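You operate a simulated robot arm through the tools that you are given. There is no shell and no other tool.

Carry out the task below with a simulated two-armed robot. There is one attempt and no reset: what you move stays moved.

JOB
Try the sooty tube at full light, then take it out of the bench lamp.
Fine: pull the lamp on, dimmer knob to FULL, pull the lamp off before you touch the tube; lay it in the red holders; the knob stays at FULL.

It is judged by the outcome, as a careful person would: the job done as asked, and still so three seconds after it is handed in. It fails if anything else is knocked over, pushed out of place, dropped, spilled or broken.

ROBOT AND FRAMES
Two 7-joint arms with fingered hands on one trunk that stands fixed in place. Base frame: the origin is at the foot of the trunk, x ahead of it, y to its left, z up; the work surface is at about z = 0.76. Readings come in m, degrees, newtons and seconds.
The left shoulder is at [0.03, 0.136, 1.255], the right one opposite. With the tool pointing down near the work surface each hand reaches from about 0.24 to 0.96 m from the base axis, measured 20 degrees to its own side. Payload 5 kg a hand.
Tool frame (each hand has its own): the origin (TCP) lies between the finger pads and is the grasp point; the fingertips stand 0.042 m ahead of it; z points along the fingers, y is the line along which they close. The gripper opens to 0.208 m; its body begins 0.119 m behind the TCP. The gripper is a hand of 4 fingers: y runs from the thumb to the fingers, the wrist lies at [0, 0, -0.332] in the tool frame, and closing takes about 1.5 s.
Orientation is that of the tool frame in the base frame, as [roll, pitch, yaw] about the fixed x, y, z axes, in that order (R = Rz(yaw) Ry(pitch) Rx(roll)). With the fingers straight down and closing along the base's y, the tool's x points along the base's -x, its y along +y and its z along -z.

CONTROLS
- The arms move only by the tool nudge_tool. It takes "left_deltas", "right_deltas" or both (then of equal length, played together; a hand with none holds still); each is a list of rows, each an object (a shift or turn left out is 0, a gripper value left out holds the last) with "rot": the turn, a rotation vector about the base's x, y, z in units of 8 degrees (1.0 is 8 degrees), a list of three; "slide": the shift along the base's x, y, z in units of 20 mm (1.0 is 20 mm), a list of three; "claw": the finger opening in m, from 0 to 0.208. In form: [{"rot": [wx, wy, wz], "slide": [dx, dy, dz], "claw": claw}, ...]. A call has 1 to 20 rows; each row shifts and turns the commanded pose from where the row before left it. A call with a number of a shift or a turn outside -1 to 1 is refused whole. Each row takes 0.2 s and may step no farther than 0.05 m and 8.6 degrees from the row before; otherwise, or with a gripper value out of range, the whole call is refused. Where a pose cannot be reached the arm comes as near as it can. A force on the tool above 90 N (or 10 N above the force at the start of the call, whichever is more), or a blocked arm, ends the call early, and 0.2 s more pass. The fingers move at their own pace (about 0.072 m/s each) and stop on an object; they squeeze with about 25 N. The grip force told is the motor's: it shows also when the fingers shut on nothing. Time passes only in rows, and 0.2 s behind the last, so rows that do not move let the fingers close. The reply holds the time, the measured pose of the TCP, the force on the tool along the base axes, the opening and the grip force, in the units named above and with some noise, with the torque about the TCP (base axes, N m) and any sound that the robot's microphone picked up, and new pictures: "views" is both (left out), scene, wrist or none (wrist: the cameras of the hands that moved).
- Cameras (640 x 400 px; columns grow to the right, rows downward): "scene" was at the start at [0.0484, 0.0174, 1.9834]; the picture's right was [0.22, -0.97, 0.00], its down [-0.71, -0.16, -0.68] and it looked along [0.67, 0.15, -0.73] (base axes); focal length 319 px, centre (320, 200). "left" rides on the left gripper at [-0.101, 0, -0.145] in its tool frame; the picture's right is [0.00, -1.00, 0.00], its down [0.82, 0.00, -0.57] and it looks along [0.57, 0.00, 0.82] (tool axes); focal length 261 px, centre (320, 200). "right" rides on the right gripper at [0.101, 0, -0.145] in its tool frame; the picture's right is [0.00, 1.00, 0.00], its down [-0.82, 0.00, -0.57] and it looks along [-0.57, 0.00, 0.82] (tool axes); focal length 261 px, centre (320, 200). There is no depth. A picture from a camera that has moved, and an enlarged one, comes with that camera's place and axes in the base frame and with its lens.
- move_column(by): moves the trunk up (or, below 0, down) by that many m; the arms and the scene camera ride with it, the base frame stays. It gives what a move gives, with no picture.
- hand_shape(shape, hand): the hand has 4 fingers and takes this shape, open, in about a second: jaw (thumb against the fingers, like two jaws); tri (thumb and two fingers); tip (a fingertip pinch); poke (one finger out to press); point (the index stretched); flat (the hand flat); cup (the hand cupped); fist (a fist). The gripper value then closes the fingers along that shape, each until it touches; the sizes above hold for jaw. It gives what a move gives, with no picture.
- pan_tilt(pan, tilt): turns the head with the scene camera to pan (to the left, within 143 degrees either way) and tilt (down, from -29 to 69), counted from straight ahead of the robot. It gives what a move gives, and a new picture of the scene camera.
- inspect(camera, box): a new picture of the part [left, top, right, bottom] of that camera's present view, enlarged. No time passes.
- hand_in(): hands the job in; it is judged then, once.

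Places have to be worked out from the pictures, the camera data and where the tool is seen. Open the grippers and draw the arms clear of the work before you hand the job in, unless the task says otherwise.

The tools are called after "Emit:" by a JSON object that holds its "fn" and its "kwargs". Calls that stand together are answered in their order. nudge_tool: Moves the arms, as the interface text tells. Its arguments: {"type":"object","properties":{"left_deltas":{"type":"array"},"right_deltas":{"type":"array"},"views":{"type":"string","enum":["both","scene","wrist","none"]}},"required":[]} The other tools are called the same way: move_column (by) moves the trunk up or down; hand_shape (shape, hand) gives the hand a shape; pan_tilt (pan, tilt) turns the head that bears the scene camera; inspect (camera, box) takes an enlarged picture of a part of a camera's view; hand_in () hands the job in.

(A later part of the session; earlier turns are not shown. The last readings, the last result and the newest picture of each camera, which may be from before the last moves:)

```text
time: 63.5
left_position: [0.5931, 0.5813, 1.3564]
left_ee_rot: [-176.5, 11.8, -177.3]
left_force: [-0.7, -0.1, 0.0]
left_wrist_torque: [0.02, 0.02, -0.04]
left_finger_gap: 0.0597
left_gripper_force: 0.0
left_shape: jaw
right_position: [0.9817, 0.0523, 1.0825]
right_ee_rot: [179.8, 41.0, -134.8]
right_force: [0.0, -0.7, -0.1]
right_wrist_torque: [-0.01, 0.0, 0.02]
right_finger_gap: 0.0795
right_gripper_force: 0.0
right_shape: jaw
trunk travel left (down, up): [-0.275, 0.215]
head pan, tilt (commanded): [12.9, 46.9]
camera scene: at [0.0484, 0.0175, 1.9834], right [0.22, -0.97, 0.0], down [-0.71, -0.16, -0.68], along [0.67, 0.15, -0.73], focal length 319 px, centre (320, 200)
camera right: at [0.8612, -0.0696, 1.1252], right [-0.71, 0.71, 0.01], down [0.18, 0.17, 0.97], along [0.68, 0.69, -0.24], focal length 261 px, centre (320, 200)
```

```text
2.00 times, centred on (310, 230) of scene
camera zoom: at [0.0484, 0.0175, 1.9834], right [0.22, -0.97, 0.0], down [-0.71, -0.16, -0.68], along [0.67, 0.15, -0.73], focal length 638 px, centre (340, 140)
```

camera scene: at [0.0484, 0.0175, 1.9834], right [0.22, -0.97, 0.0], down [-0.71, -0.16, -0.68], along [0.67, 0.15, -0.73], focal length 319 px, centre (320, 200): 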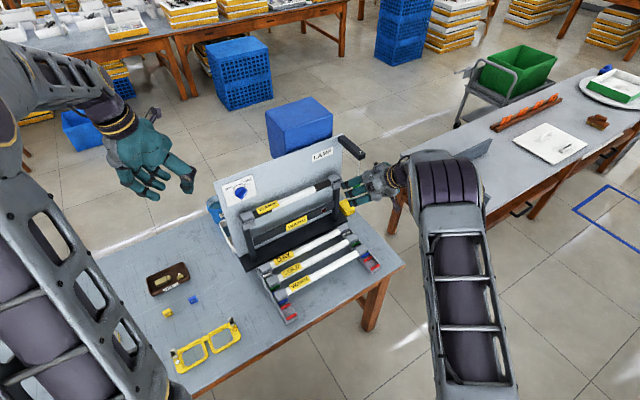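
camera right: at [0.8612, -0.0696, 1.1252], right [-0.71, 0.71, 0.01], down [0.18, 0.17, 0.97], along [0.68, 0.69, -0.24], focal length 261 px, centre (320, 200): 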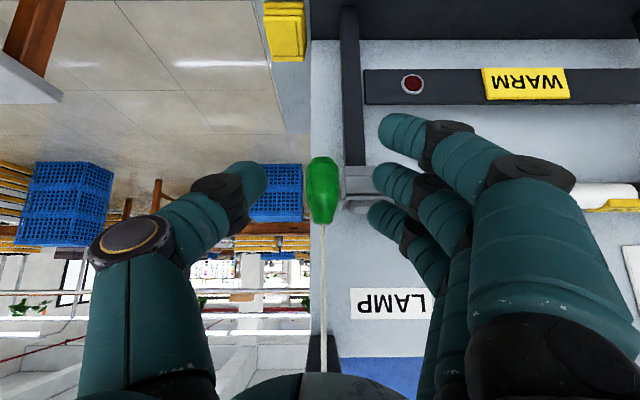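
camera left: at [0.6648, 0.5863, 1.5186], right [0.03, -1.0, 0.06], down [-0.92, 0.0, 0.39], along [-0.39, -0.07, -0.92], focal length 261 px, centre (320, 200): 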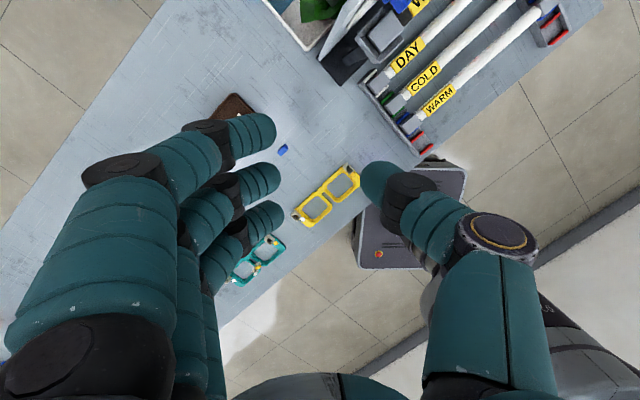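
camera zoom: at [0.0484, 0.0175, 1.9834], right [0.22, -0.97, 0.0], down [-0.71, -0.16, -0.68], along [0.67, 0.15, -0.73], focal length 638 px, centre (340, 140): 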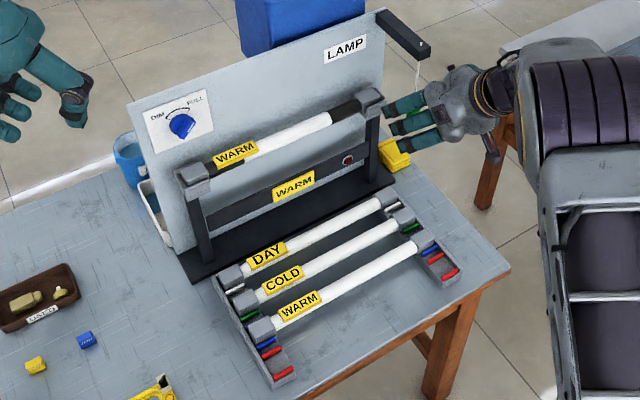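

Lamp off, knob at FULL. Now I back the right hand off the pull the same way and park it to the right, clear of the work.

Emit:
{"fn": "nudge_tool", "kwargs": {"right_deltas": [{"slide": [0, 0, 0.75]}, {"slide": [-0.59, -0.6, 0.64]}, {"slide": [-0.59, -0.6, 0.64]}, {"slide": [-0.59, -0.6, 0.64]}, {"slide": [-0.59, -0.6, 0.64]}, {"slide": [-0.59, -0.6, 0.64]}, {"slide": [-0.59, -0.6, 0.64]}, {"slide": [-0.59, -0.6, 0.64]}, {"slide": [-0.7, -0.9, 0.2]}, {"slide": [-0.7, -0.9, 0.2]}, {"slide": [-0.7, -0.9, 0.2]}, {"slide": [-0.7, -0.9, 0.2]}, {"slide": [-0.7, -0.9, 0.2]}, {"slide": [-0.7, -0.9, 0.2]}, {"slide": [-0.7, -0.9, 0.2]}, {"slide": [-0.7, -0.9, 0.2]}, {}], "views": "both"}}

Emit:
{"fn": "inspect", "kwargs": {"camera": "scene", "box": [200, 130, 400, 330]}}

```text
time: 67.1
left_position: [0.5924, 0.5833, 1.3569]
left_ee_rot: [-176.5, 11.7, -177.3]
left_force: [0.3, 0.0, -1.7]
left_wrist_torque: [-0.07, 0.03, -0.05]
left_finger_gap: 0.0602
left_gripper_force: 0.0
left_shape: jaw
right_position: [0.7875, -0.1782, 1.2172]
right_ee_rot: [179.8, 41.0, -134.8]
right_force: [-0.9, 0.1, 0.1]
right_wrist_torque: [-0.06, 0.02, 0.02]
right_finger_gap: 0.0796
right_gripper_force: 0.2
right_shape: jaw
trunk travel left (down, up): [-0.275, 0.215]
head pan, tilt (commanded): [12.9, 46.9]
camera scene: at [0.0491, 0.0182, 1.9833], right [0.22, -0.97, 0.0], down [-0.71, -0.16, -0.68], along [0.67, 0.15, -0.73], focal length 319 px, centre (320, 200)
camera right: at [0.6676, -0.2992, 1.261], right [-0.71, 0.71, 0.01], down [0.18, 0.17, 0.97], along [0.68, 0.69, -0.24], focal length 261 px, centre (320, 200)
```

scene: 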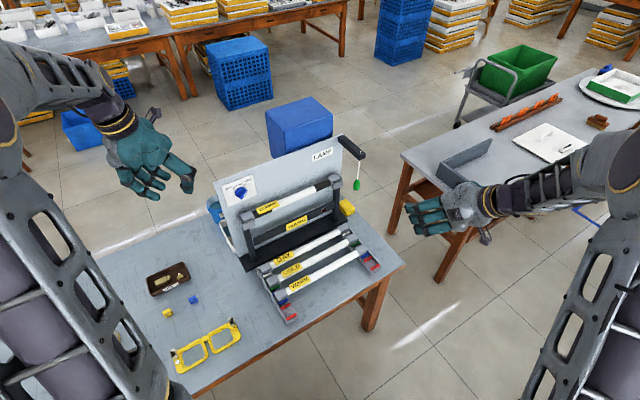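
right: 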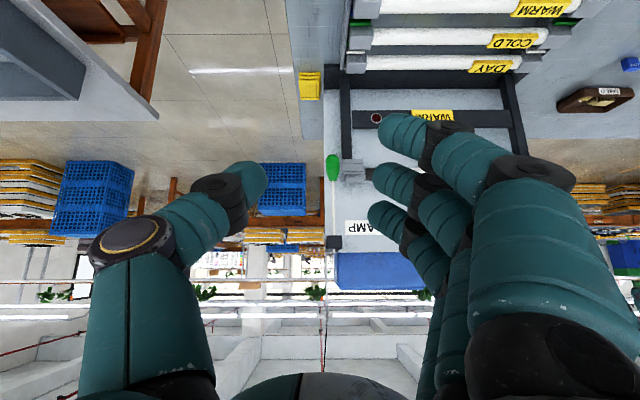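

```text
2.00 times, centred on (300, 230) of scene
camera zoom: at [0.0491, 0.0182, 1.9833], right [0.22, -0.97, 0.0], down [-0.71, -0.16, -0.68], along [0.67, 0.15, -0.73], focal length 638 px, centre (360, 140)
```

zoom: 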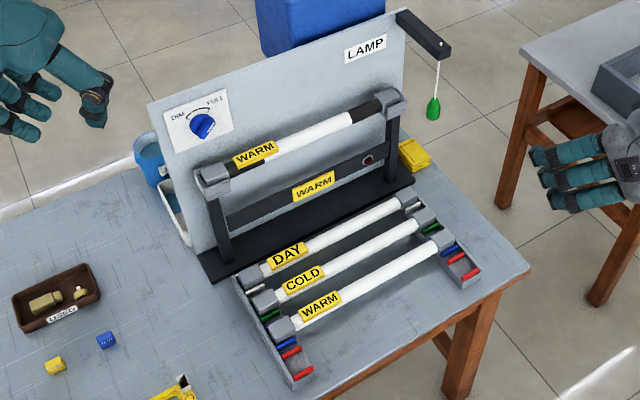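

The right hand is parked and all is undisturbed. I'll raise the trunk 0.1 m so the left arm has an easier reach over the lamp tube.

Emit:
{"fn": "move_column", "kwargs": {"by": 0.1}}

```text
time: 68.4
left_position: [0.5924, 0.5822, 1.4562]
left_ee_rot: [-176.5, 11.8, -177.2]
left_force: [0.5, 0.5, -0.2]
left_wrist_torque: [-0.03, 0.02, -0.02]
left_finger_gap: 0.06
left_gripper_force: 0.1
left_shape: jaw
right_position: [0.7867, -0.1794, 1.3159]
right_ee_rot: [179.8, 41.0, -134.9]
right_force: [-1.1, 0.0, 0.5]
right_wrist_torque: [-0.01, 0.0, 0.02]
right_finger_gap: 0.0795
right_gripper_force: 0.0
right_shape: jaw
trunk travel left (down, up): [-0.375, 0.115]
head pan, tilt (commanded): [12.9, 46.9]
```

Now the left hand: turn it so its closing direction lies across the tube (fingers toward the board), and carry it along above the lamp to over the tube's middle; the right hand backs off a bit more.

Emit:
{"fn": "nudge_tool", "kwargs": {"left_deltas": [{"rot": [0.342, 0.101, -0.807], "slide": [0.7, -0.95, -0.2]}, {"rot": [0.342, 0.101, -0.807], "slide": [0.7, -0.95, -0.2]}, {"rot": [0.342, 0.101, -0.807], "slide": [0.7, -0.95, -0.2]}, {"rot": [0.342, 0.101, -0.807], "slide": [0.7, -0.95, -0.2]}, {"rot": [0.342, 0.101, -0.807], "slide": [0.7, -0.95, -0.3]}, {"rot": [0.342, 0.101, -0.807], "slide": [0.7, -0.95, -0.3]}, {"rot": [0.342, 0.101, -0.807], "slide": [0.7, -0.95, -0.3]}, {"slide": [0.7, -0.95, -0.3]}, {"slide": [0.7, -0.95, -0.3]}, {"slide": [0.7, -0.95, -0.3]}, {"slide": [0.7, -0.95, -0.3]}, {"slide": [0.7, -0.95, -0.3]}, {}], "right_deltas": [{"slide": [-0.6, -0.6, 0]}, {"slide": [-0.6, -0.6, 0]}, {"slide": [-0.6, -0.6, 0]}, {"slide": [-0.6, -0.6, 0]}, {"slide": [-0.6, -0.6, 0]}, {"slide": [-0.6, -0.6, 0]}, {}, {}, {}, {}, {}, {}, {}], "views": "both"}}

```text
time: 71.2
left_position: [0.7617, 0.3542, 1.394]
left_ee_rot: [167.9, 0.0, 135.4]
left_force: [-0.5, 0.1, -0.7]
left_wrist_torque: [-0.04, -0.02, -0.03]
left_finger_gap: 0.06
left_gripper_force: 0.0
left_shape: jaw
right_position: [0.7141, -0.2483, 1.3171]
right_ee_rot: [179.9, 41.0, -134.8]
right_force: [-0.4, 0.4, 0.3]
right_wrist_torque: [-0.04, 0.0, -0.05]
right_finger_gap: 0.0795
right_gripper_force: 0.0
right_shape: jaw
trunk travel left (down, up): [-0.375, 0.115]
head pan, tilt (commanded): [12.9, 46.9]
camera scene: at [0.0476, 0.0184, 2.0834], right [0.22, -0.97, 0.0], down [-0.71, -0.16, -0.68], along [0.67, 0.15, -0.73], focal length 319 px, centre (320, 200)
camera right: at [0.5943, -0.3709, 1.3612], right [-0.71, 0.71, 0.0], down [0.18, 0.17, 0.97], along [0.68, 0.69, -0.24], focal length 261 px, centre (320, 200)
camera left: at [0.813, 0.2617, 1.5358], right [-0.68, -0.7, -0.21], down [-0.67, 0.49, 0.56], along [-0.29, 0.52, -0.8], focal length 261 px, centre (320, 200)
```

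scene: 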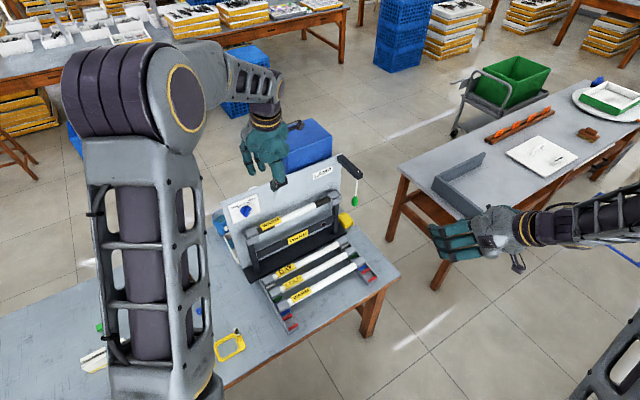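
right: 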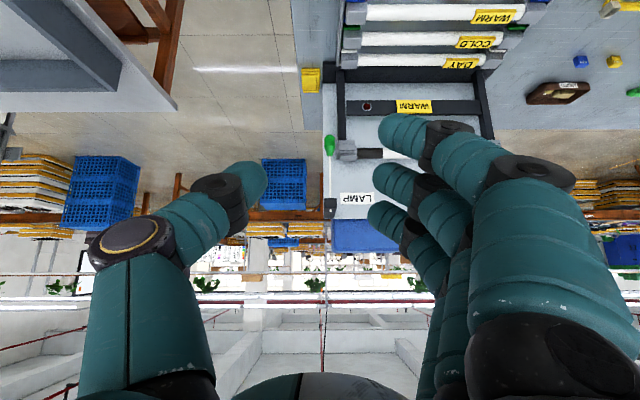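
left: 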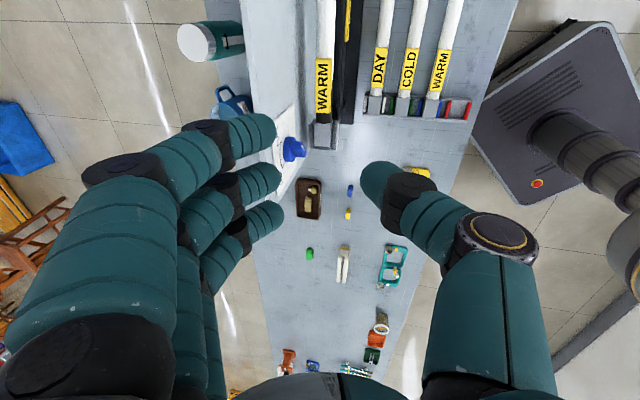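

The left hand is in the right attitude above the lamp. I'll zoom the left camera to pin down the tube axis relative to the board.

Emit:
{"fn": "inspect", "kwargs": {"camera": "left", "box": [220, 0, 420, 180]}}

Emit:
{"fn": "inspect", "kwargs": {"camera": "scene", "box": [210, 140, 390, 320]}}

```text
2.22 times, centred on (320, 90) of left
camera zoom: at [0.813, 0.2617, 1.5358], right [-0.68, -0.7, -0.21], down [-0.67, 0.49, 0.56], along [-0.29, 0.52, -0.8], focal length 579 px, centre (320, 444)
```

zoom: 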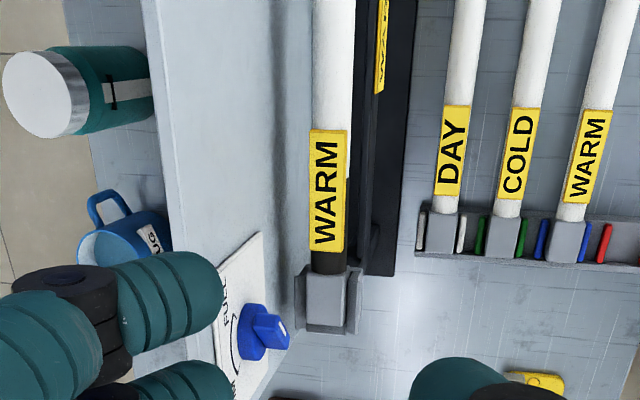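

```text
2.22 times, centred on (300, 230) of scene
camera zoom: at [0.0476, 0.0184, 2.0834], right [0.22, -0.97, 0.0], down [-0.71, -0.16, -0.68], along [0.67, 0.15, -0.73], focal length 709 px, centre (364, 133)
```

zoom: 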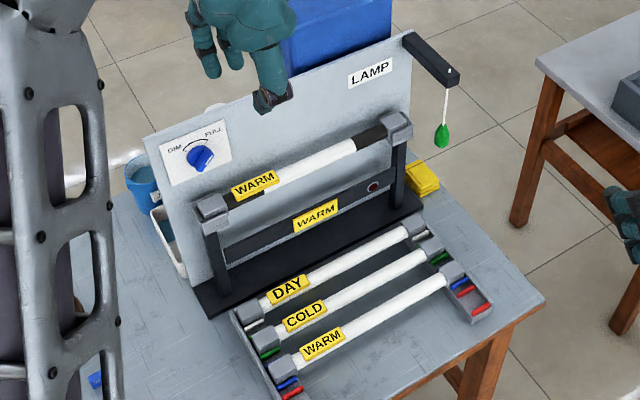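

Looking at the closed-hand pictures, the jaw grip bows outward about 8–9 cm near the pads, too wide for the 5 cm between tube and board if pointing down. I'll see what the "tip" pinch shape looks like on the left hand, which is in free space here.

Emit:
{"fn": "hand_shape", "kwargs": {"shape": "tip", "hand": "left"}}

Emit:
{"fn": "inspect", "kwargs": {"camera": "left", "box": [0, 0, 640, 400]}}

```text
time: 72.1
left_position: [0.7611, 0.3534, 1.3947]
left_ee_rot: [167.9, -0.1, 135.4]
left_force: [0.1, 0.1, 0.0]
left_wrist_torque: [-0.01, -0.01, -0.01]
left_finger_gap: 0.2081
left_gripper_force: 0.0
left_shape: tip
right_position: [0.7149, -0.2507, 1.3167]
right_ee_rot: [179.8, 41.0, -134.8]
right_force: [0.4, -0.2, -1.1]
right_wrist_torque: [0.01, 0.0, 0.04]
right_finger_gap: 0.0793
right_gripper_force: 0.1
right_shape: jaw
trunk travel left (down, up): [-0.375, 0.115]
head pan, tilt (commanded): [12.9, 46.9]
```

```text
1.00 times, centred on (320, 200) of left (not enlarged: the box is as wide or as high as the picture)
camera zoom: at [0.8137, 0.2606, 1.5354], right [-0.68, -0.7, -0.21], down [-0.67, 0.49, 0.56], along [-0.29, 0.52, -0.8], focal length 261 px, centre (320, 200)
```

zoom: 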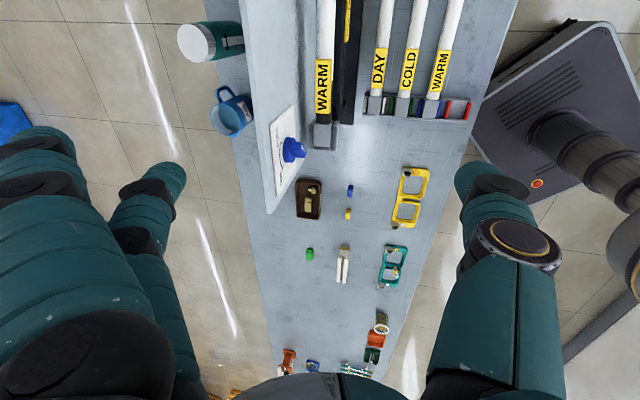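

In "tip" one finger opposes the thumb and the others fold away. I'll close it to 4 cm to see how the pinch looks.

Emit:
{"fn": "nudge_tool", "kwargs": {"left_deltas": [{"claw": 0.04}, {"claw": 0.04}, {"claw": 0.04}, {"claw": 0.04}, {"claw": 0.04}, {"claw": 0.04}, {"claw": 0.04}], "views": "wrist"}}

Emit:
{"fn": "inspect", "kwargs": {"camera": "scene", "box": [200, 80, 340, 200]}}

```text
time: 73.7
left_position: [0.7607, 0.3535, 1.394]
left_ee_rot: [167.9, -0.1, 135.4]
left_force: [0.4, 0.6, 1.0]
left_wrist_torque: [-0.05, 0.01, -0.01]
left_finger_gap: 0.0406
left_gripper_force: 0.0
left_shape: tip
right_position: [0.7152, -0.2506, 1.3176]
right_ee_rot: [179.8, 41.0, -134.9]
right_force: [0.2, -0.3, -0.5]
right_wrist_torque: [-0.01, 0.02, -0.02]
right_finger_gap: 0.0795
right_gripper_force: 0.0
right_shape: jaw
trunk travel left (down, up): [-0.375, 0.115]
head pan, tilt (commanded): [12.9, 46.9]
camera left: at [0.8135, 0.2608, 1.5355], right [-0.68, -0.7, -0.21], down [-0.67, 0.49, 0.56], along [-0.29, 0.52, -0.8], focal length 261 px, centre (320, 200)
```

left: 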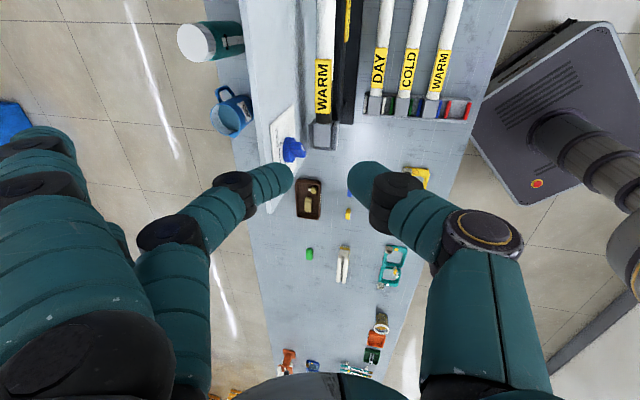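

```text
3.33 times, centred on (270, 140) of scene
camera zoom: at [0.0484, 0.0171, 2.0834], right [0.22, -0.97, 0.0], down [-0.71, -0.16, -0.68], along [0.67, 0.15, -0.73], focal length 1064 px, centre (487, 400)
```

zoom: 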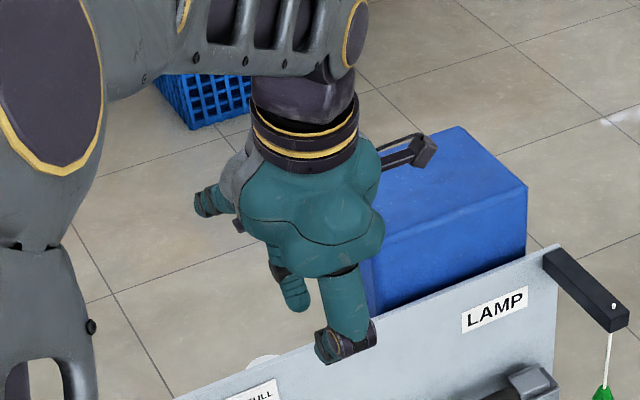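

The tip pinch spreads its spare fingers outward, so it is no better. The right arm suits this job: rolled so its fingers come over the top-back of the tube and the thumb under its front, tilted about 50°, it clears the board. First I move the left hand out to the left again.

Emit:
{"fn": "nudge_tool", "kwargs": {"left_deltas": [{"slide": [-0.5, 0.6, 0.5]}, {"slide": [-0.7, 0.95, 0.2]}, {"slide": [-0.7, 0.95, 0.2]}, {"slide": [-0.7, 0.95, 0.2]}, {"slide": [-0.7, 0.95, 0]}, {"slide": [-0.7, 0.95, 0]}, {"slide": [-0.7, 0.95, 0]}, {"slide": [-0.7, 0.95, 0]}, {"slide": [-0.7, 0.95, 0]}, {"slide": [-0.7, 0.95, 0]}, {"slide": [-0.7, 0.95, 0]}, {"slide": [-0.7, 0.95, 0]}, {"slide": [-0.7, 0.95, 0]}, {}], "views": "scene"}}

```text
time: 76.7
left_position: [0.5828, 0.5936, 1.4128]
left_ee_rot: [168.0, 0.0, 135.4]
left_force: [0.4, 0.0, -0.9]
left_wrist_torque: [0.04, 0.07, 0.01]
left_finger_gap: 0.0405
left_gripper_force: 0.1
left_shape: tip
right_position: [0.7149, -0.2506, 1.3169]
right_ee_rot: [179.8, 41.1, -134.9]
right_force: [0.2, -1.3, -1.1]
right_wrist_torque: [0.03, -0.03, 0.02]
right_finger_gap: 0.0795
right_gripper_force: 0.1
right_shape: jaw
trunk travel left (down, up): [-0.375, 0.115]
head pan, tilt (commanded): [12.9, 46.9]
camera scene: at [0.0492, 0.0165, 2.0834], right [0.22, -0.97, 0.0], down [-0.71, -0.16, -0.68], along [0.67, 0.15, -0.73], focal length 319 px, centre (320, 200)
```

scene: 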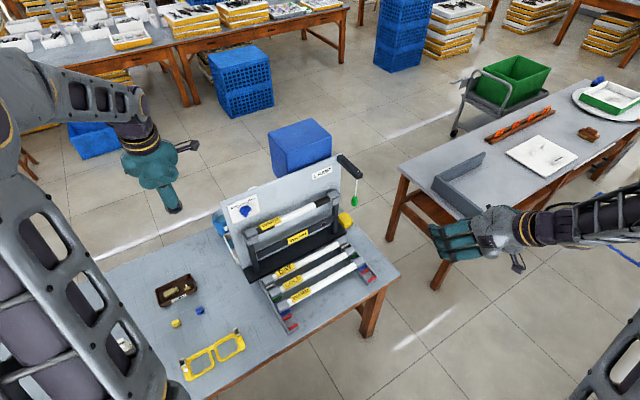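

The left hand is clear. I'll lower the trunk back 0.1 m to the height where the right arm's postures were proven.

Emit:
{"fn": "move_column", "kwargs": {"by": -0.1}}

```text
time: 78.0
left_position: [0.5829, 0.5937, 1.3143]
left_ee_rot: [167.9, 0.0, 135.4]
left_force: [-0.6, 0.5, 0.3]
left_wrist_torque: [-0.01, -0.05, 0.03]
left_finger_gap: 0.0404
left_gripper_force: 0.0
left_shape: tip
right_position: [0.7144, -0.2506, 1.218]
right_ee_rot: [179.9, 41.1, -134.7]
right_force: [-0.1, 0.1, 0.2]
right_wrist_torque: [-0.03, 0.06, 0.0]
right_finger_gap: 0.0795
right_gripper_force: 0.1
right_shape: jaw
trunk travel left (down, up): [-0.275, 0.215]
head pan, tilt (commanded): [12.9, 46.9]
```

Now I roll the right hand a quarter turn (fingers to top-back, thumb to bottom-front) while moving it in front of the lamp, well above the rack.

Emit:
{"fn": "nudge_tool", "kwargs": {"right_deltas": [{"rot": [0.522, 0.425, -0.655], "slide": [0.2, 0.8, 0.1], "claw": 0.055}, {"rot": [0.522, 0.425, -0.655], "slide": [0.2, 0.8, 0.1]}, {"rot": [0.522, 0.425, -0.655], "slide": [0.2, 0.8, 0.1]}, {"rot": [0.522, 0.425, -0.655], "slide": [0.2, 0.8, 0.1]}, {"rot": [0.522, 0.425, -0.655], "slide": [0.2, 0.8, 0.1]}, {"rot": [0.522, 0.425, -0.655], "slide": [0.2, 0.8, 0.1]}, {"rot": [0.522, 0.425, -0.655], "slide": [0.2, 0.8, 0]}, {"rot": [0.522, 0.425, -0.655], "slide": [0.2, 0.8, 0]}, {"rot": [0.522, 0.425, -0.655], "slide": [0.2, 0.8, 0]}, {"rot": [0.522, 0.425, -0.655], "slide": [0.2, 0.8, 0]}, {"rot": [0.522, 0.425, -0.655], "slide": [0.2, 0.8, 0]}, {"rot": [0.522, 0.425, -0.655], "slide": [0.2, 0.8, 0]}, {}], "views": "both"}}

```text
time: 80.8
left_position: [0.5834, 0.5918, 1.3128]
left_ee_rot: [167.9, -0.2, 135.4]
left_force: [0.3, 1.2, 0.1]
left_wrist_torque: [0.02, 0.0, 0.01]
left_finger_gap: 0.0405
left_gripper_force: 0.1
left_shape: tip
right_position: [0.7634, -0.0586, 1.2292]
right_ee_rot: [129.8, -0.2, 135.3]
right_force: [-0.4, -0.2, -0.6]
right_wrist_torque: [0.05, -0.02, 0.03]
right_finger_gap: 0.0552
right_gripper_force: 0.2
right_shape: jaw
trunk travel left (down, up): [-0.275, 0.215]
head pan, tilt (commanded): [12.9, 46.9]
camera scene: at [0.0482, 0.0168, 1.9834], right [0.22, -0.97, 0.0], down [-0.71, -0.16, -0.68], along [0.67, 0.15, -0.73], focal length 319 px, centre (320, 200)
camera right: at [0.6143, -0.0669, 1.3232], right [0.45, 0.45, 0.77], down [0.27, -0.89, 0.36], along [0.85, 0.05, -0.53], focal length 261 px, centre (320, 200)
```

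scene: 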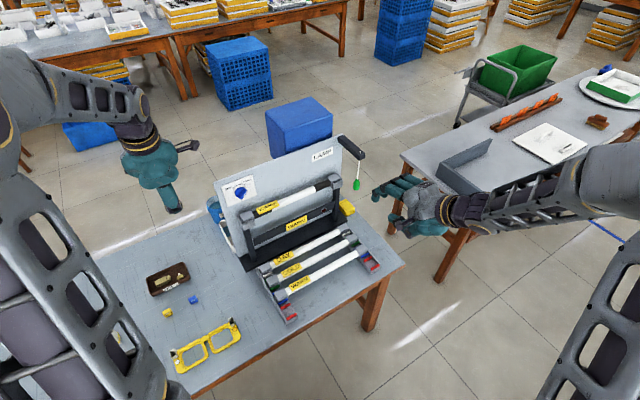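
right: 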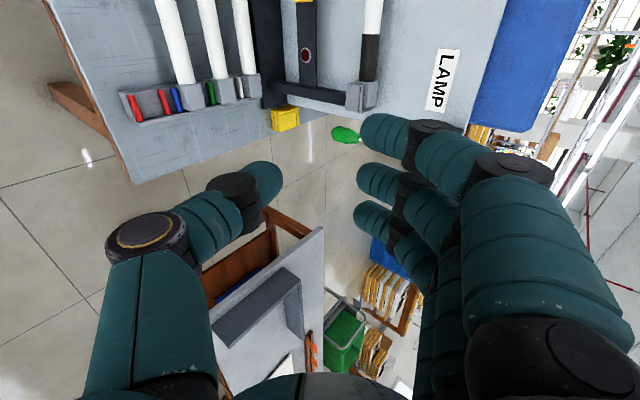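

The roll worked cleanly (tilt 50°, tube direction matched). Now to a standoff 12 cm short of the tube's middle, along the approach line.

Emit:
{"fn": "nudge_tool", "kwargs": {"right_deltas": [{"slide": [0.13, 0.95, -0.1]}, {"slide": [0.13, 0.95, -0.1]}, {"slide": [0.13, 0.95, -0.1]}, {"slide": [0.13, 0.95, -0.2]}, {"slide": [0.13, 0.95, -0.2]}, {"slide": [0.13, 0.95, -0.3]}, {"slide": [0.13, 0.95, -0.3]}, {"slide": [0.13, 0.95, -0.3]}, {"slide": [0.13, 0.95, -0.4]}, {"slide": [0.13, 0.95, -0.4]}, {"slide": [0.13, 0.95, -0.4]}, {"slide": [0.13, 0.95, -0.4]}, {"slide": [0.13, 0.95, -0.4]}, {"slide": [0.13, 0.95, -0.5]}, {"slide": [0.13, 0.95, -0.5]}, {}], "views": "both"}}

Emit:
{"fn": "inspect", "kwargs": {"camera": "scene", "box": [220, 140, 380, 260]}}

```text
time: 84.2
left_position: [0.5826, 0.5924, 1.3142]
left_ee_rot: [168.0, 0.0, 135.4]
left_force: [-0.2, -0.2, -0.1]
left_wrist_torque: [0.02, -0.02, -0.05]
left_finger_gap: 0.0404
left_gripper_force: 0.1
left_shape: tip
right_position: [0.8012, 0.2244, 1.1373]
right_ee_rot: [129.8, 0.0, 135.3]
right_force: [0.0, 0.3, -0.4]
right_wrist_torque: [0.04, 0.03, 0.01]
right_finger_gap: 0.0555
right_gripper_force: 0.0
right_shape: jaw
trunk travel left (down, up): [-0.275, 0.215]
head pan, tilt (commanded): [12.9, 46.9]
camera scene: at [0.0479, 0.0163, 1.9835], right [0.22, -0.97, 0.0], down [-0.71, -0.16, -0.68], along [0.67, 0.15, -0.73], focal length 319 px, centre (320, 200)
camera right: at [0.6525, 0.2169, 1.2307], right [0.45, 0.45, 0.77], down [0.28, -0.89, 0.36], along [0.85, 0.05, -0.53], focal length 261 px, centre (320, 200)
```

scene: 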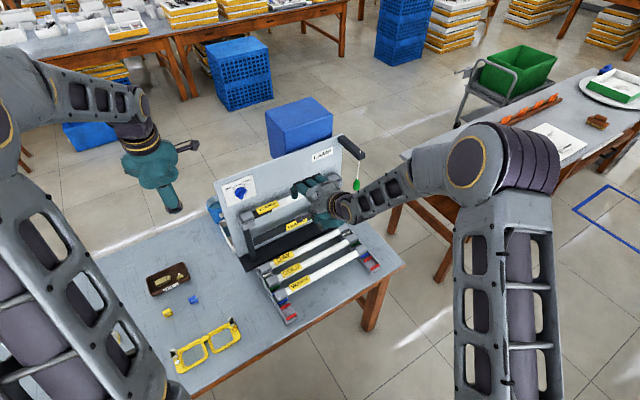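
right: 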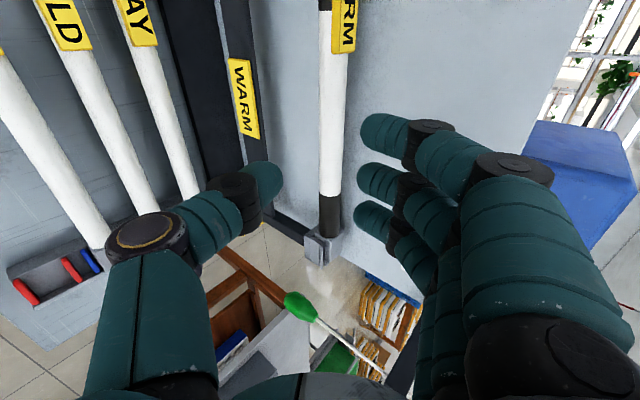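

```text
3.33 times, centred on (300, 200) of scene
camera zoom: at [0.0479, 0.0163, 1.9835], right [0.22, -0.97, 0.0], down [-0.71, -0.16, -0.68], along [0.67, 0.15, -0.73], focal length 1064 px, centre (387, 200)
```

zoom: 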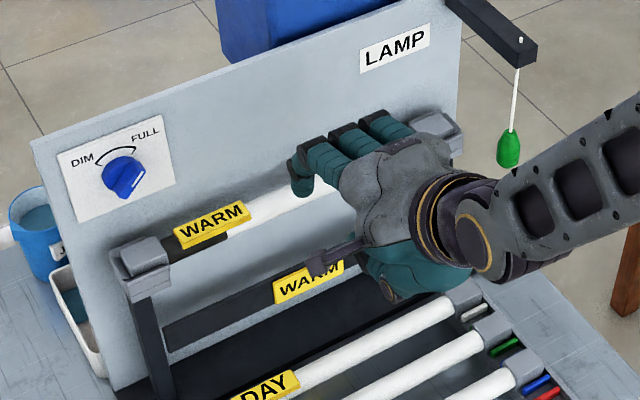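

The right camera shows the tube running straight through the grip plane, only slightly off axis. From the finger geometry a tilt of 55° with a narrow 4.5 cm opening just clears the board, so I tilt 5° more and narrow the fingers, then re-check alignment.

Emit:
{"fn": "nudge_tool", "kwargs": {"right_deltas": [{"rot": [0.44, -0.44, 0], "claw": 0.045}, {"claw": 0.045}, {}], "views": "wrist"}}

Emit:
{"fn": "inspect", "kwargs": {"camera": "right", "box": [240, 60, 440, 280]}}

```text
time: 85.0
left_position: [0.5835, 0.5924, 1.3136]
left_ee_rot: [167.9, -0.1, 135.4]
left_force: [0.0, -0.4, 1.0]
left_wrist_torque: [0.03, 0.0, -0.02]
left_finger_gap: 0.0408
left_gripper_force: 0.0
left_shape: tip
right_position: [0.802, 0.226, 1.1352]
right_ee_rot: [124.8, 0.0, 135.5]
right_force: [-0.2, -0.3, 1.4]
right_wrist_torque: [0.07, -0.04, -0.01]
right_finger_gap: 0.0453
right_gripper_force: 0.0
right_shape: jaw
trunk travel left (down, up): [-0.275, 0.215]
head pan, tilt (commanded): [12.9, 46.9]
camera right: at [0.6476, 0.2122, 1.2201], right [0.4, 0.4, 0.82], down [0.25, -0.91, 0.32], along [0.88, 0.08, -0.47], focal length 261 px, centre (320, 200)
```

right: 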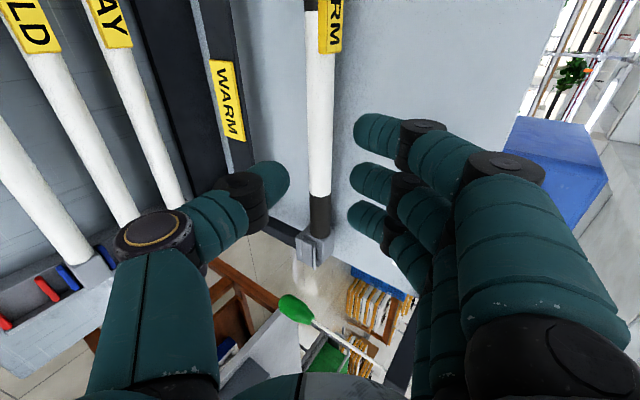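

```text
1.82 times, centred on (340, 170) of right
camera zoom: at [0.6476, 0.2122, 1.2201], right [0.4, 0.4, 0.82], down [0.25, -0.91, 0.32], along [0.88, 0.08, -0.47], focal length 474 px, centre (284, 254)
```

zoom: 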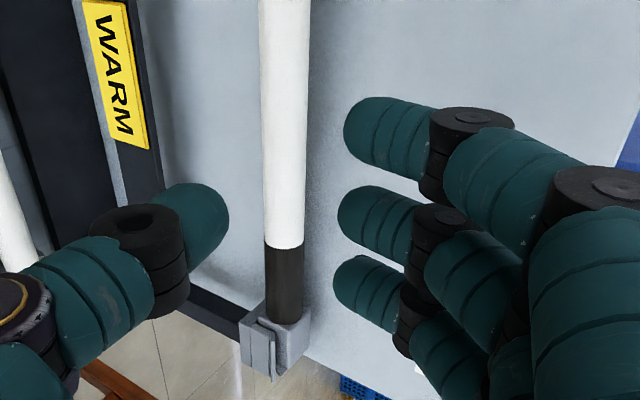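

The tube is centred between thumb and fingers and parallel to the hand. I'll tilt another 3° for board clearance and advance about 7.5 cm along the approach line.

Emit:
{"fn": "nudge_tool", "kwargs": {"right_deltas": [{"rot": [0.265, -0.265, 0], "slide": [-0.11, -0.11, -0.25]}, {"slide": [0.558, 0.566, -0.497]}, {"slide": [0.558, 0.566, -0.497]}, {"slide": [0.558, 0.566, -0.497]}, {"slide": [0.558, 0.566, -0.497]}, {}], "views": "both"}}

Emit:
{"fn": "inspect", "kwargs": {"camera": "right", "box": [240, 60, 440, 280]}}

Emit:
{"fn": "inspect", "kwargs": {"camera": "scene", "box": [240, 150, 360, 240]}}

```text
time: 86.4
left_position: [0.5828, 0.5931, 1.3134]
left_ee_rot: [167.9, 0.0, 135.4]
left_force: [0.6, 0.0, -0.1]
left_wrist_torque: [0.06, -0.03, 0.0]
left_finger_gap: 0.0403
left_gripper_force: 0.0
left_shape: tip
right_position: [0.8434, 0.2684, 1.0938]
right_ee_rot: [121.9, -0.1, 135.4]
right_force: [0.5, -0.4, -0.3]
right_wrist_torque: [-0.03, 0.02, -0.06]
right_finger_gap: 0.0453
right_gripper_force: 0.0
right_shape: jaw
trunk travel left (down, up): [-0.275, 0.215]
head pan, tilt (commanded): [12.9, 46.9]
camera scene: at [0.0476, 0.0168, 1.9835], right [0.22, -0.97, 0.0], down [-0.71, -0.16, -0.68], along [0.67, 0.15, -0.73], focal length 319 px, centre (320, 200)
camera right: at [0.6862, 0.2526, 1.1709], right [0.37, 0.37, 0.85], down [0.24, -0.92, 0.3], along [0.9, 0.09, -0.44], focal length 261 px, centre (320, 200)
```

scene: 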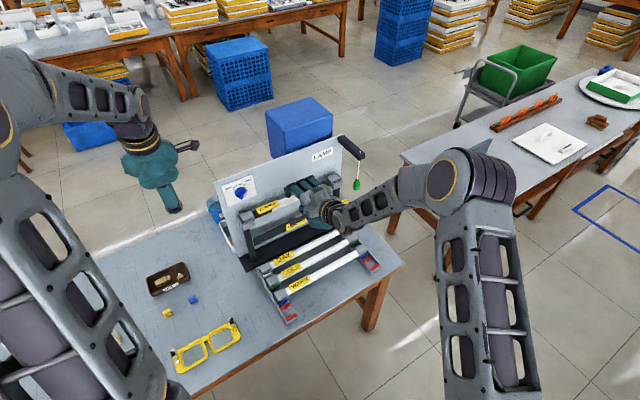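
right: 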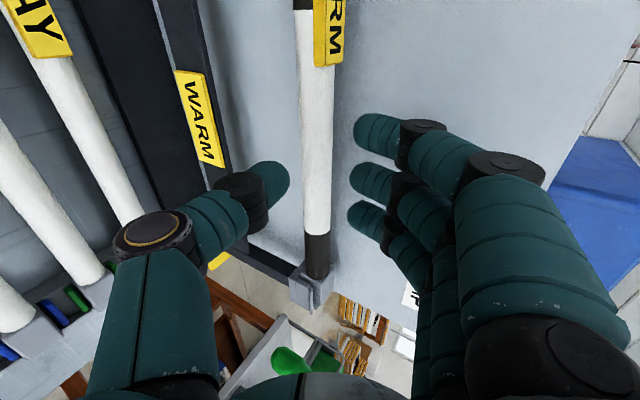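

```text
1.82 times, centred on (340, 170) of right
camera zoom: at [0.6862, 0.2526, 1.1709], right [0.37, 0.37, 0.85], down [0.24, -0.92, 0.3], along [0.9, 0.09, -0.44], focal length 474 px, centre (284, 254)
```

zoom: 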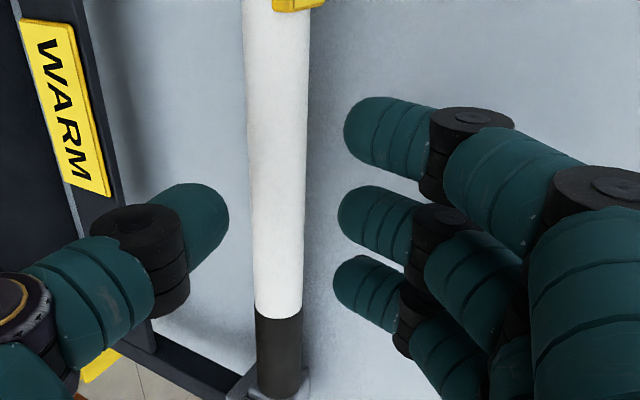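

```text
4.44 times, centred on (300, 195) of scene
camera zoom: at [0.0476, 0.0168, 1.9835], right [0.22, -0.97, 0.0], down [-0.71, -0.16, -0.68], along [0.67, 0.15, -0.73], focal length 1418 px, centre (409, 222)
```

zoom: 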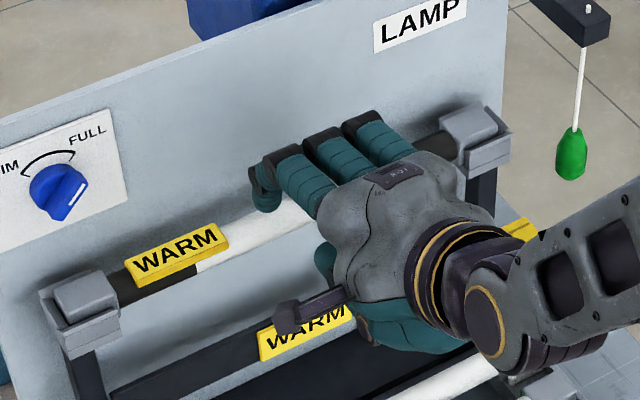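

Tube still centred (3 mm toward the thumb side). I'll correct that and advance another 4 cm.

Emit:
{"fn": "nudge_tool", "kwargs": {"right_deltas": [{"slide": [0.375, 0.38, -0.4]}, {"slide": [0.375, 0.38, -0.4]}, {"slide": [0.375, 0.38, -0.4]}, {}], "views": "both"}}

Emit:
{"fn": "inspect", "kwargs": {"camera": "right", "box": [240, 60, 440, 280]}}

Emit:
{"fn": "inspect", "kwargs": {"camera": "scene", "box": [260, 160, 340, 220]}}

```text
time: 87.4
left_position: [0.5825, 0.593, 1.3139]
left_ee_rot: [167.9, 0.0, 135.4]
left_force: [-0.8, -0.2, -0.1]
left_wrist_torque: [0.03, -0.09, 0.01]
left_finger_gap: 0.0405
left_gripper_force: 0.1
left_shape: tip
right_position: [0.8667, 0.2923, 1.0696]
right_ee_rot: [121.9, 0.0, 135.5]
right_force: [0.0, -0.2, 0.9]
right_wrist_torque: [0.03, 0.01, 0.0]
right_finger_gap: 0.0452
right_gripper_force: 0.0
right_shape: jaw
trunk travel left (down, up): [-0.275, 0.215]
head pan, tilt (commanded): [12.9, 46.9]
camera scene: at [0.0477, 0.017, 1.9835], right [0.22, -0.97, 0.0], down [-0.71, -0.16, -0.68], along [0.67, 0.15, -0.73], focal length 319 px, centre (320, 200)
camera right: at [0.7089, 0.2759, 1.1467], right [0.37, 0.37, 0.85], down [0.24, -0.92, 0.3], along [0.9, 0.09, -0.44], focal length 261 px, centre (320, 200)
```

scene: 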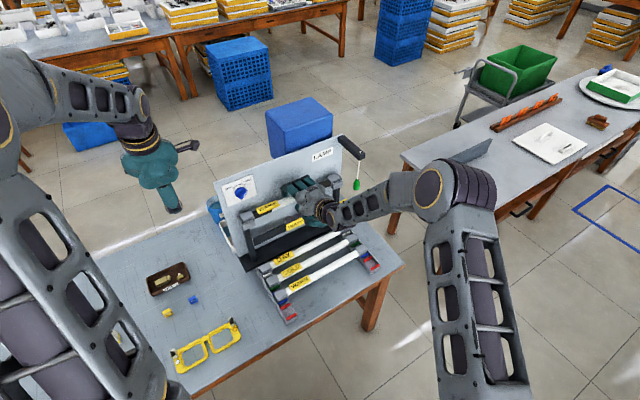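
right: 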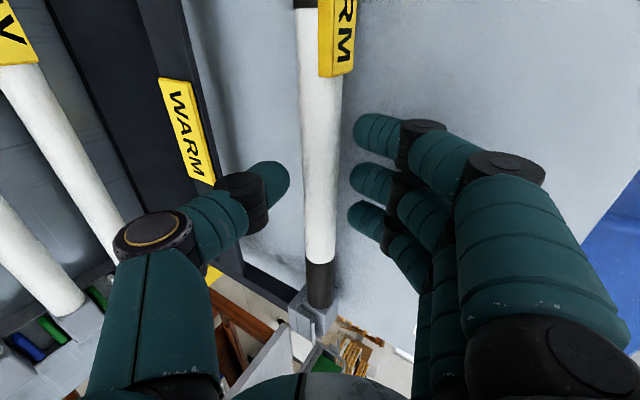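

```text
1.82 times, centred on (340, 170) of right
camera zoom: at [0.7089, 0.2759, 1.1467], right [0.37, 0.37, 0.85], down [0.24, -0.92, 0.3], along [0.9, 0.09, -0.44], focal length 474 px, centre (284, 254)
```

zoom: 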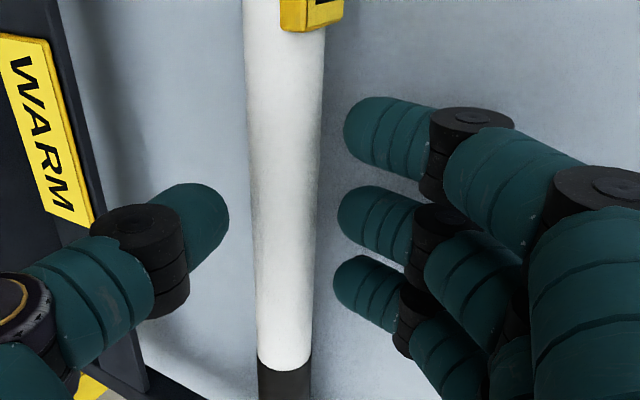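

```text
6.67 times, centred on (300, 190) of scene
camera zoom: at [0.0477, 0.017, 1.9835], right [0.22, -0.97, 0.0], down [-0.71, -0.16, -0.68], along [0.67, 0.15, -0.73], focal length 2127 px, centre (453, 267)
```

zoom: 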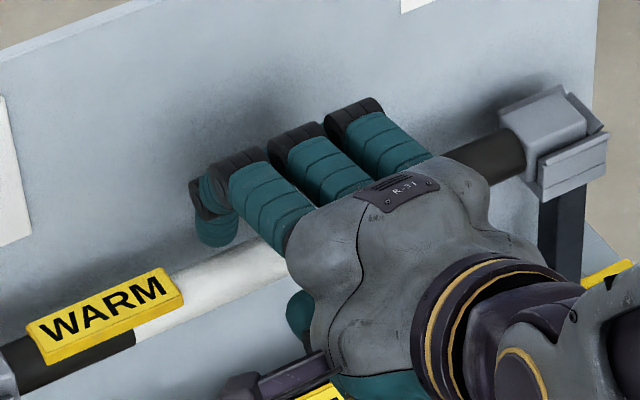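

Centred now, with about 1.5 cm left. I'll take the last step and check the force.

Emit:
{"fn": "nudge_tool", "kwargs": {"right_deltas": [{"slide": [0.2, 0.2, -0.18]}, {"slide": [0.2, 0.2, -0.18]}, {}], "views": "wrist"}}

Emit:
{"fn": "inspect", "kwargs": {"camera": "right", "box": [240, 60, 440, 280]}}

```text
time: 88.2
left_position: [0.5836, 0.5935, 1.3132]
left_ee_rot: [168.0, -0.1, 135.3]
left_force: [-0.1, -0.1, 0.9]
left_wrist_torque: [0.01, 0.0, -0.01]
left_finger_gap: 0.0405
left_gripper_force: 0.1
left_shape: tip
right_position: [0.8748, 0.3013, 1.0611]
right_ee_rot: [121.9, 0.0, 135.4]
right_force: [-0.3, -0.7, -0.4]
right_wrist_torque: [0.02, 0.03, -0.02]
right_finger_gap: 0.0453
right_gripper_force: 0.0
right_shape: jaw
trunk travel left (down, up): [-0.275, 0.215]
head pan, tilt (commanded): [12.9, 46.9]
camera right: at [0.7177, 0.2845, 1.1385], right [0.37, 0.37, 0.85], down [0.24, -0.92, 0.3], along [0.9, 0.09, -0.44], focal length 261 px, centre (320, 200)
```

right: 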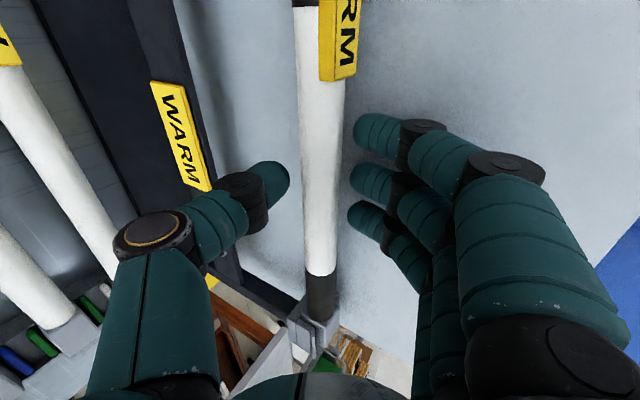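

```text
1.82 times, centred on (340, 170) of right
camera zoom: at [0.7177, 0.2845, 1.1385], right [0.37, 0.37, 0.85], down [0.24, -0.92, 0.3], along [0.9, 0.09, -0.44], focal length 474 px, centre (284, 254)
```

zoom: 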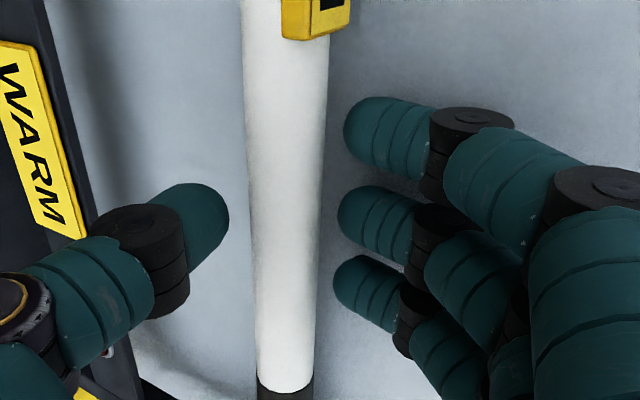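

The tube lies between the pads with no contact force. I close on it.

Emit:
{"fn": "nudge_tool", "kwargs": {"right_deltas": [{"claw": 0.03}, {"claw": 0.015}, {"claw": 0.0}, {"claw": 0.0}, {"claw": 0.0}], "views": "both"}}

Emit:
{"fn": "inspect", "kwargs": {"camera": "right", "box": [240, 60, 440, 280]}}

Emit:
{"fn": "inspect", "kwargs": {"camera": "scene", "box": [220, 140, 380, 260]}}

```text
time: 89.4
left_position: [0.5825, 0.5942, 1.3122]
left_ee_rot: [168.0, -0.1, 135.4]
left_force: [0.3, -0.3, -0.4]
left_wrist_torque: [0.01, 0.02, 0.01]
left_finger_gap: 0.0404
left_gripper_force: 0.2
left_shape: tip
right_position: [0.8733, 0.3004, 1.0609]
right_ee_rot: [121.9, 0.0, 135.5]
right_force: [0.8, 0.6, 1.8]
right_wrist_torque: [0.1, -0.06, 0.03]
right_finger_gap: 0.0242
right_gripper_force: 24.7
right_shape: jaw
trunk travel left (down, up): [-0.275, 0.215]
head pan, tilt (commanded): [12.9, 46.9]
camera scene: at [0.0483, 0.0175, 1.9834], right [0.22, -0.97, 0.0], down [-0.71, -0.16, -0.68], along [0.67, 0.15, -0.73], focal length 319 px, centre (320, 200)
camera right: at [0.7176, 0.2846, 1.1386], right [0.37, 0.37, 0.85], down [0.24, -0.92, 0.3], along [0.9, 0.09, -0.44], focal length 261 px, centre (320, 200)
```

scene: 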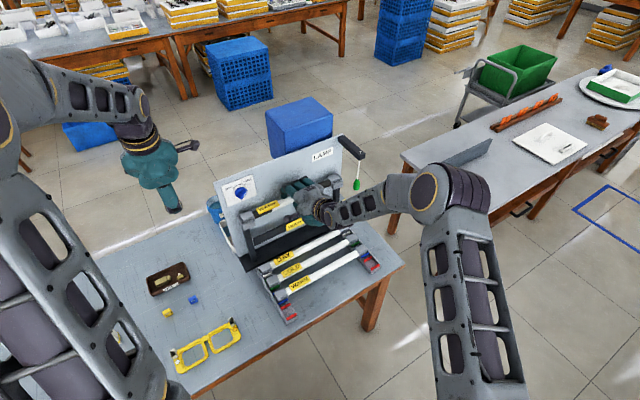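
right: 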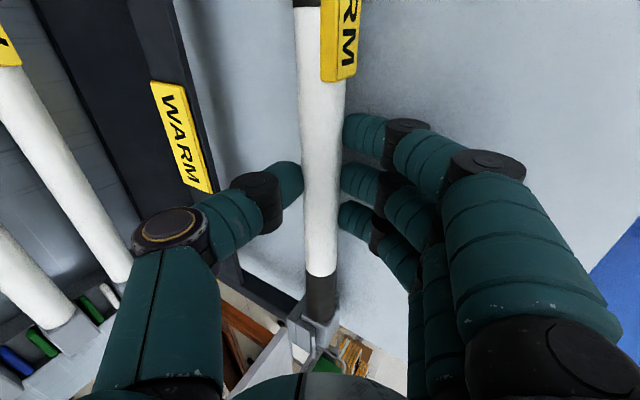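

```text
1.82 times, centred on (340, 170) of right
camera zoom: at [0.7176, 0.2846, 1.1386], right [0.37, 0.37, 0.85], down [0.24, -0.92, 0.3], along [0.9, 0.09, -0.44], focal length 474 px, centre (284, 254)
```

zoom: 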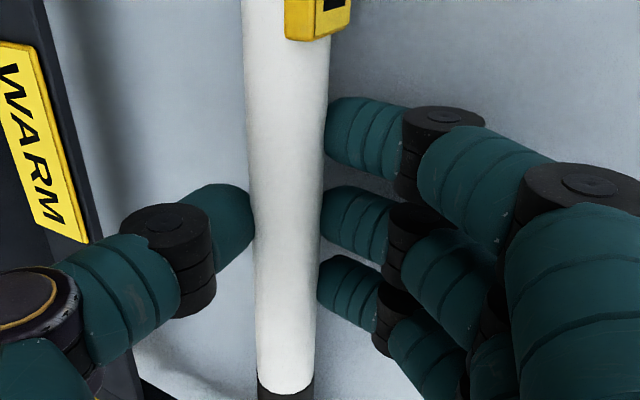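

```text
3.33 times, centred on (300, 200) of scene
camera zoom: at [0.0483, 0.0175, 1.9834], right [0.22, -0.97, 0.0], down [-0.71, -0.16, -0.68], along [0.67, 0.15, -0.73], focal length 1064 px, centre (387, 200)
```

zoom: 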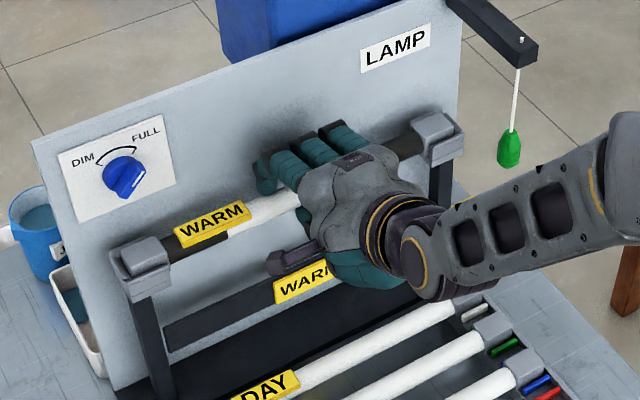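

All three fingers and the thumb hold the tube (gap 24 mm, 25 N). I lift straight up slowly, first 2 cm.

Emit:
{"fn": "nudge_tool", "kwargs": {"right_deltas": [{"slide": [0, 0, 0.25]}, {"slide": [0, 0, 0.35]}, {"slide": [0, 0, 0.4]}, {}], "views": "both"}}

Emit:
{"fn": "inspect", "kwargs": {"camera": "scene", "box": [220, 140, 380, 260]}}

```text
time: 90.4
left_position: [0.5827, 0.5935, 1.3133]
left_ee_rot: [168.0, 0.0, 135.4]
left_force: [-0.1, -0.4, 0.3]
left_wrist_torque: [-0.01, 0.01, -0.03]
left_finger_gap: 0.0404
left_gripper_force: 0.0
left_shape: tip
right_position: [0.8738, 0.2992, 1.0807]
right_ee_rot: [121.9, 0.1, 135.4]
right_force: [-0.4, 0.5, -0.3]
right_wrist_torque: [0.01, 0.02, 0.03]
right_finger_gap: 0.0244
right_gripper_force: 25.3
right_shape: jaw
trunk travel left (down, up): [-0.275, 0.215]
head pan, tilt (commanded): [12.9, 46.9]
camera scene: at [0.0484, 0.0174, 1.9834], right [0.22, -0.97, 0.0], down [-0.71, -0.16, -0.68], along [0.67, 0.15, -0.73], focal length 319 px, centre (320, 200)
camera right: at [0.7175, 0.2841, 1.1582], right [0.37, 0.37, 0.85], down [0.24, -0.92, 0.3], along [0.9, 0.09, -0.44], focal length 261 px, centre (320, 200)
```

scene: 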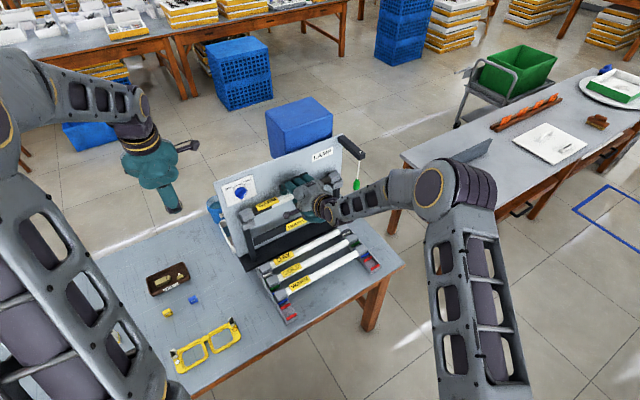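
right: 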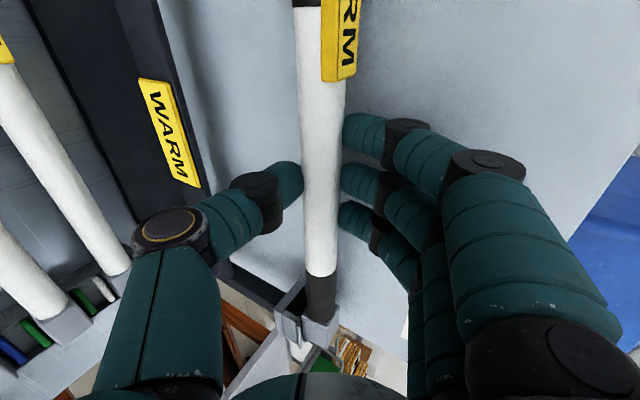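

```text
3.33 times, centred on (300, 200) of scene
camera zoom: at [0.0484, 0.0174, 1.9834], right [0.22, -0.97, 0.0], down [-0.71, -0.16, -0.68], along [0.67, 0.15, -0.73], focal length 1064 px, centre (387, 200)
```

zoom: 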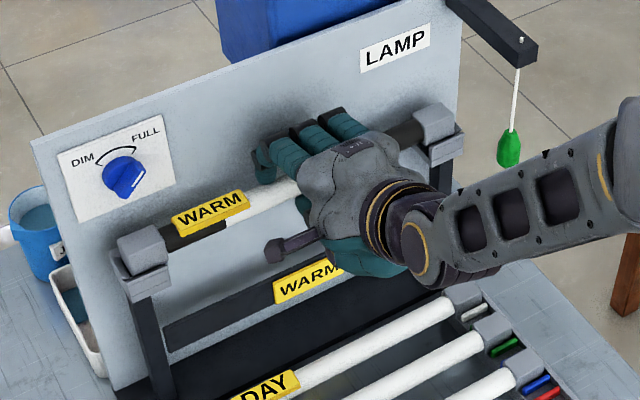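

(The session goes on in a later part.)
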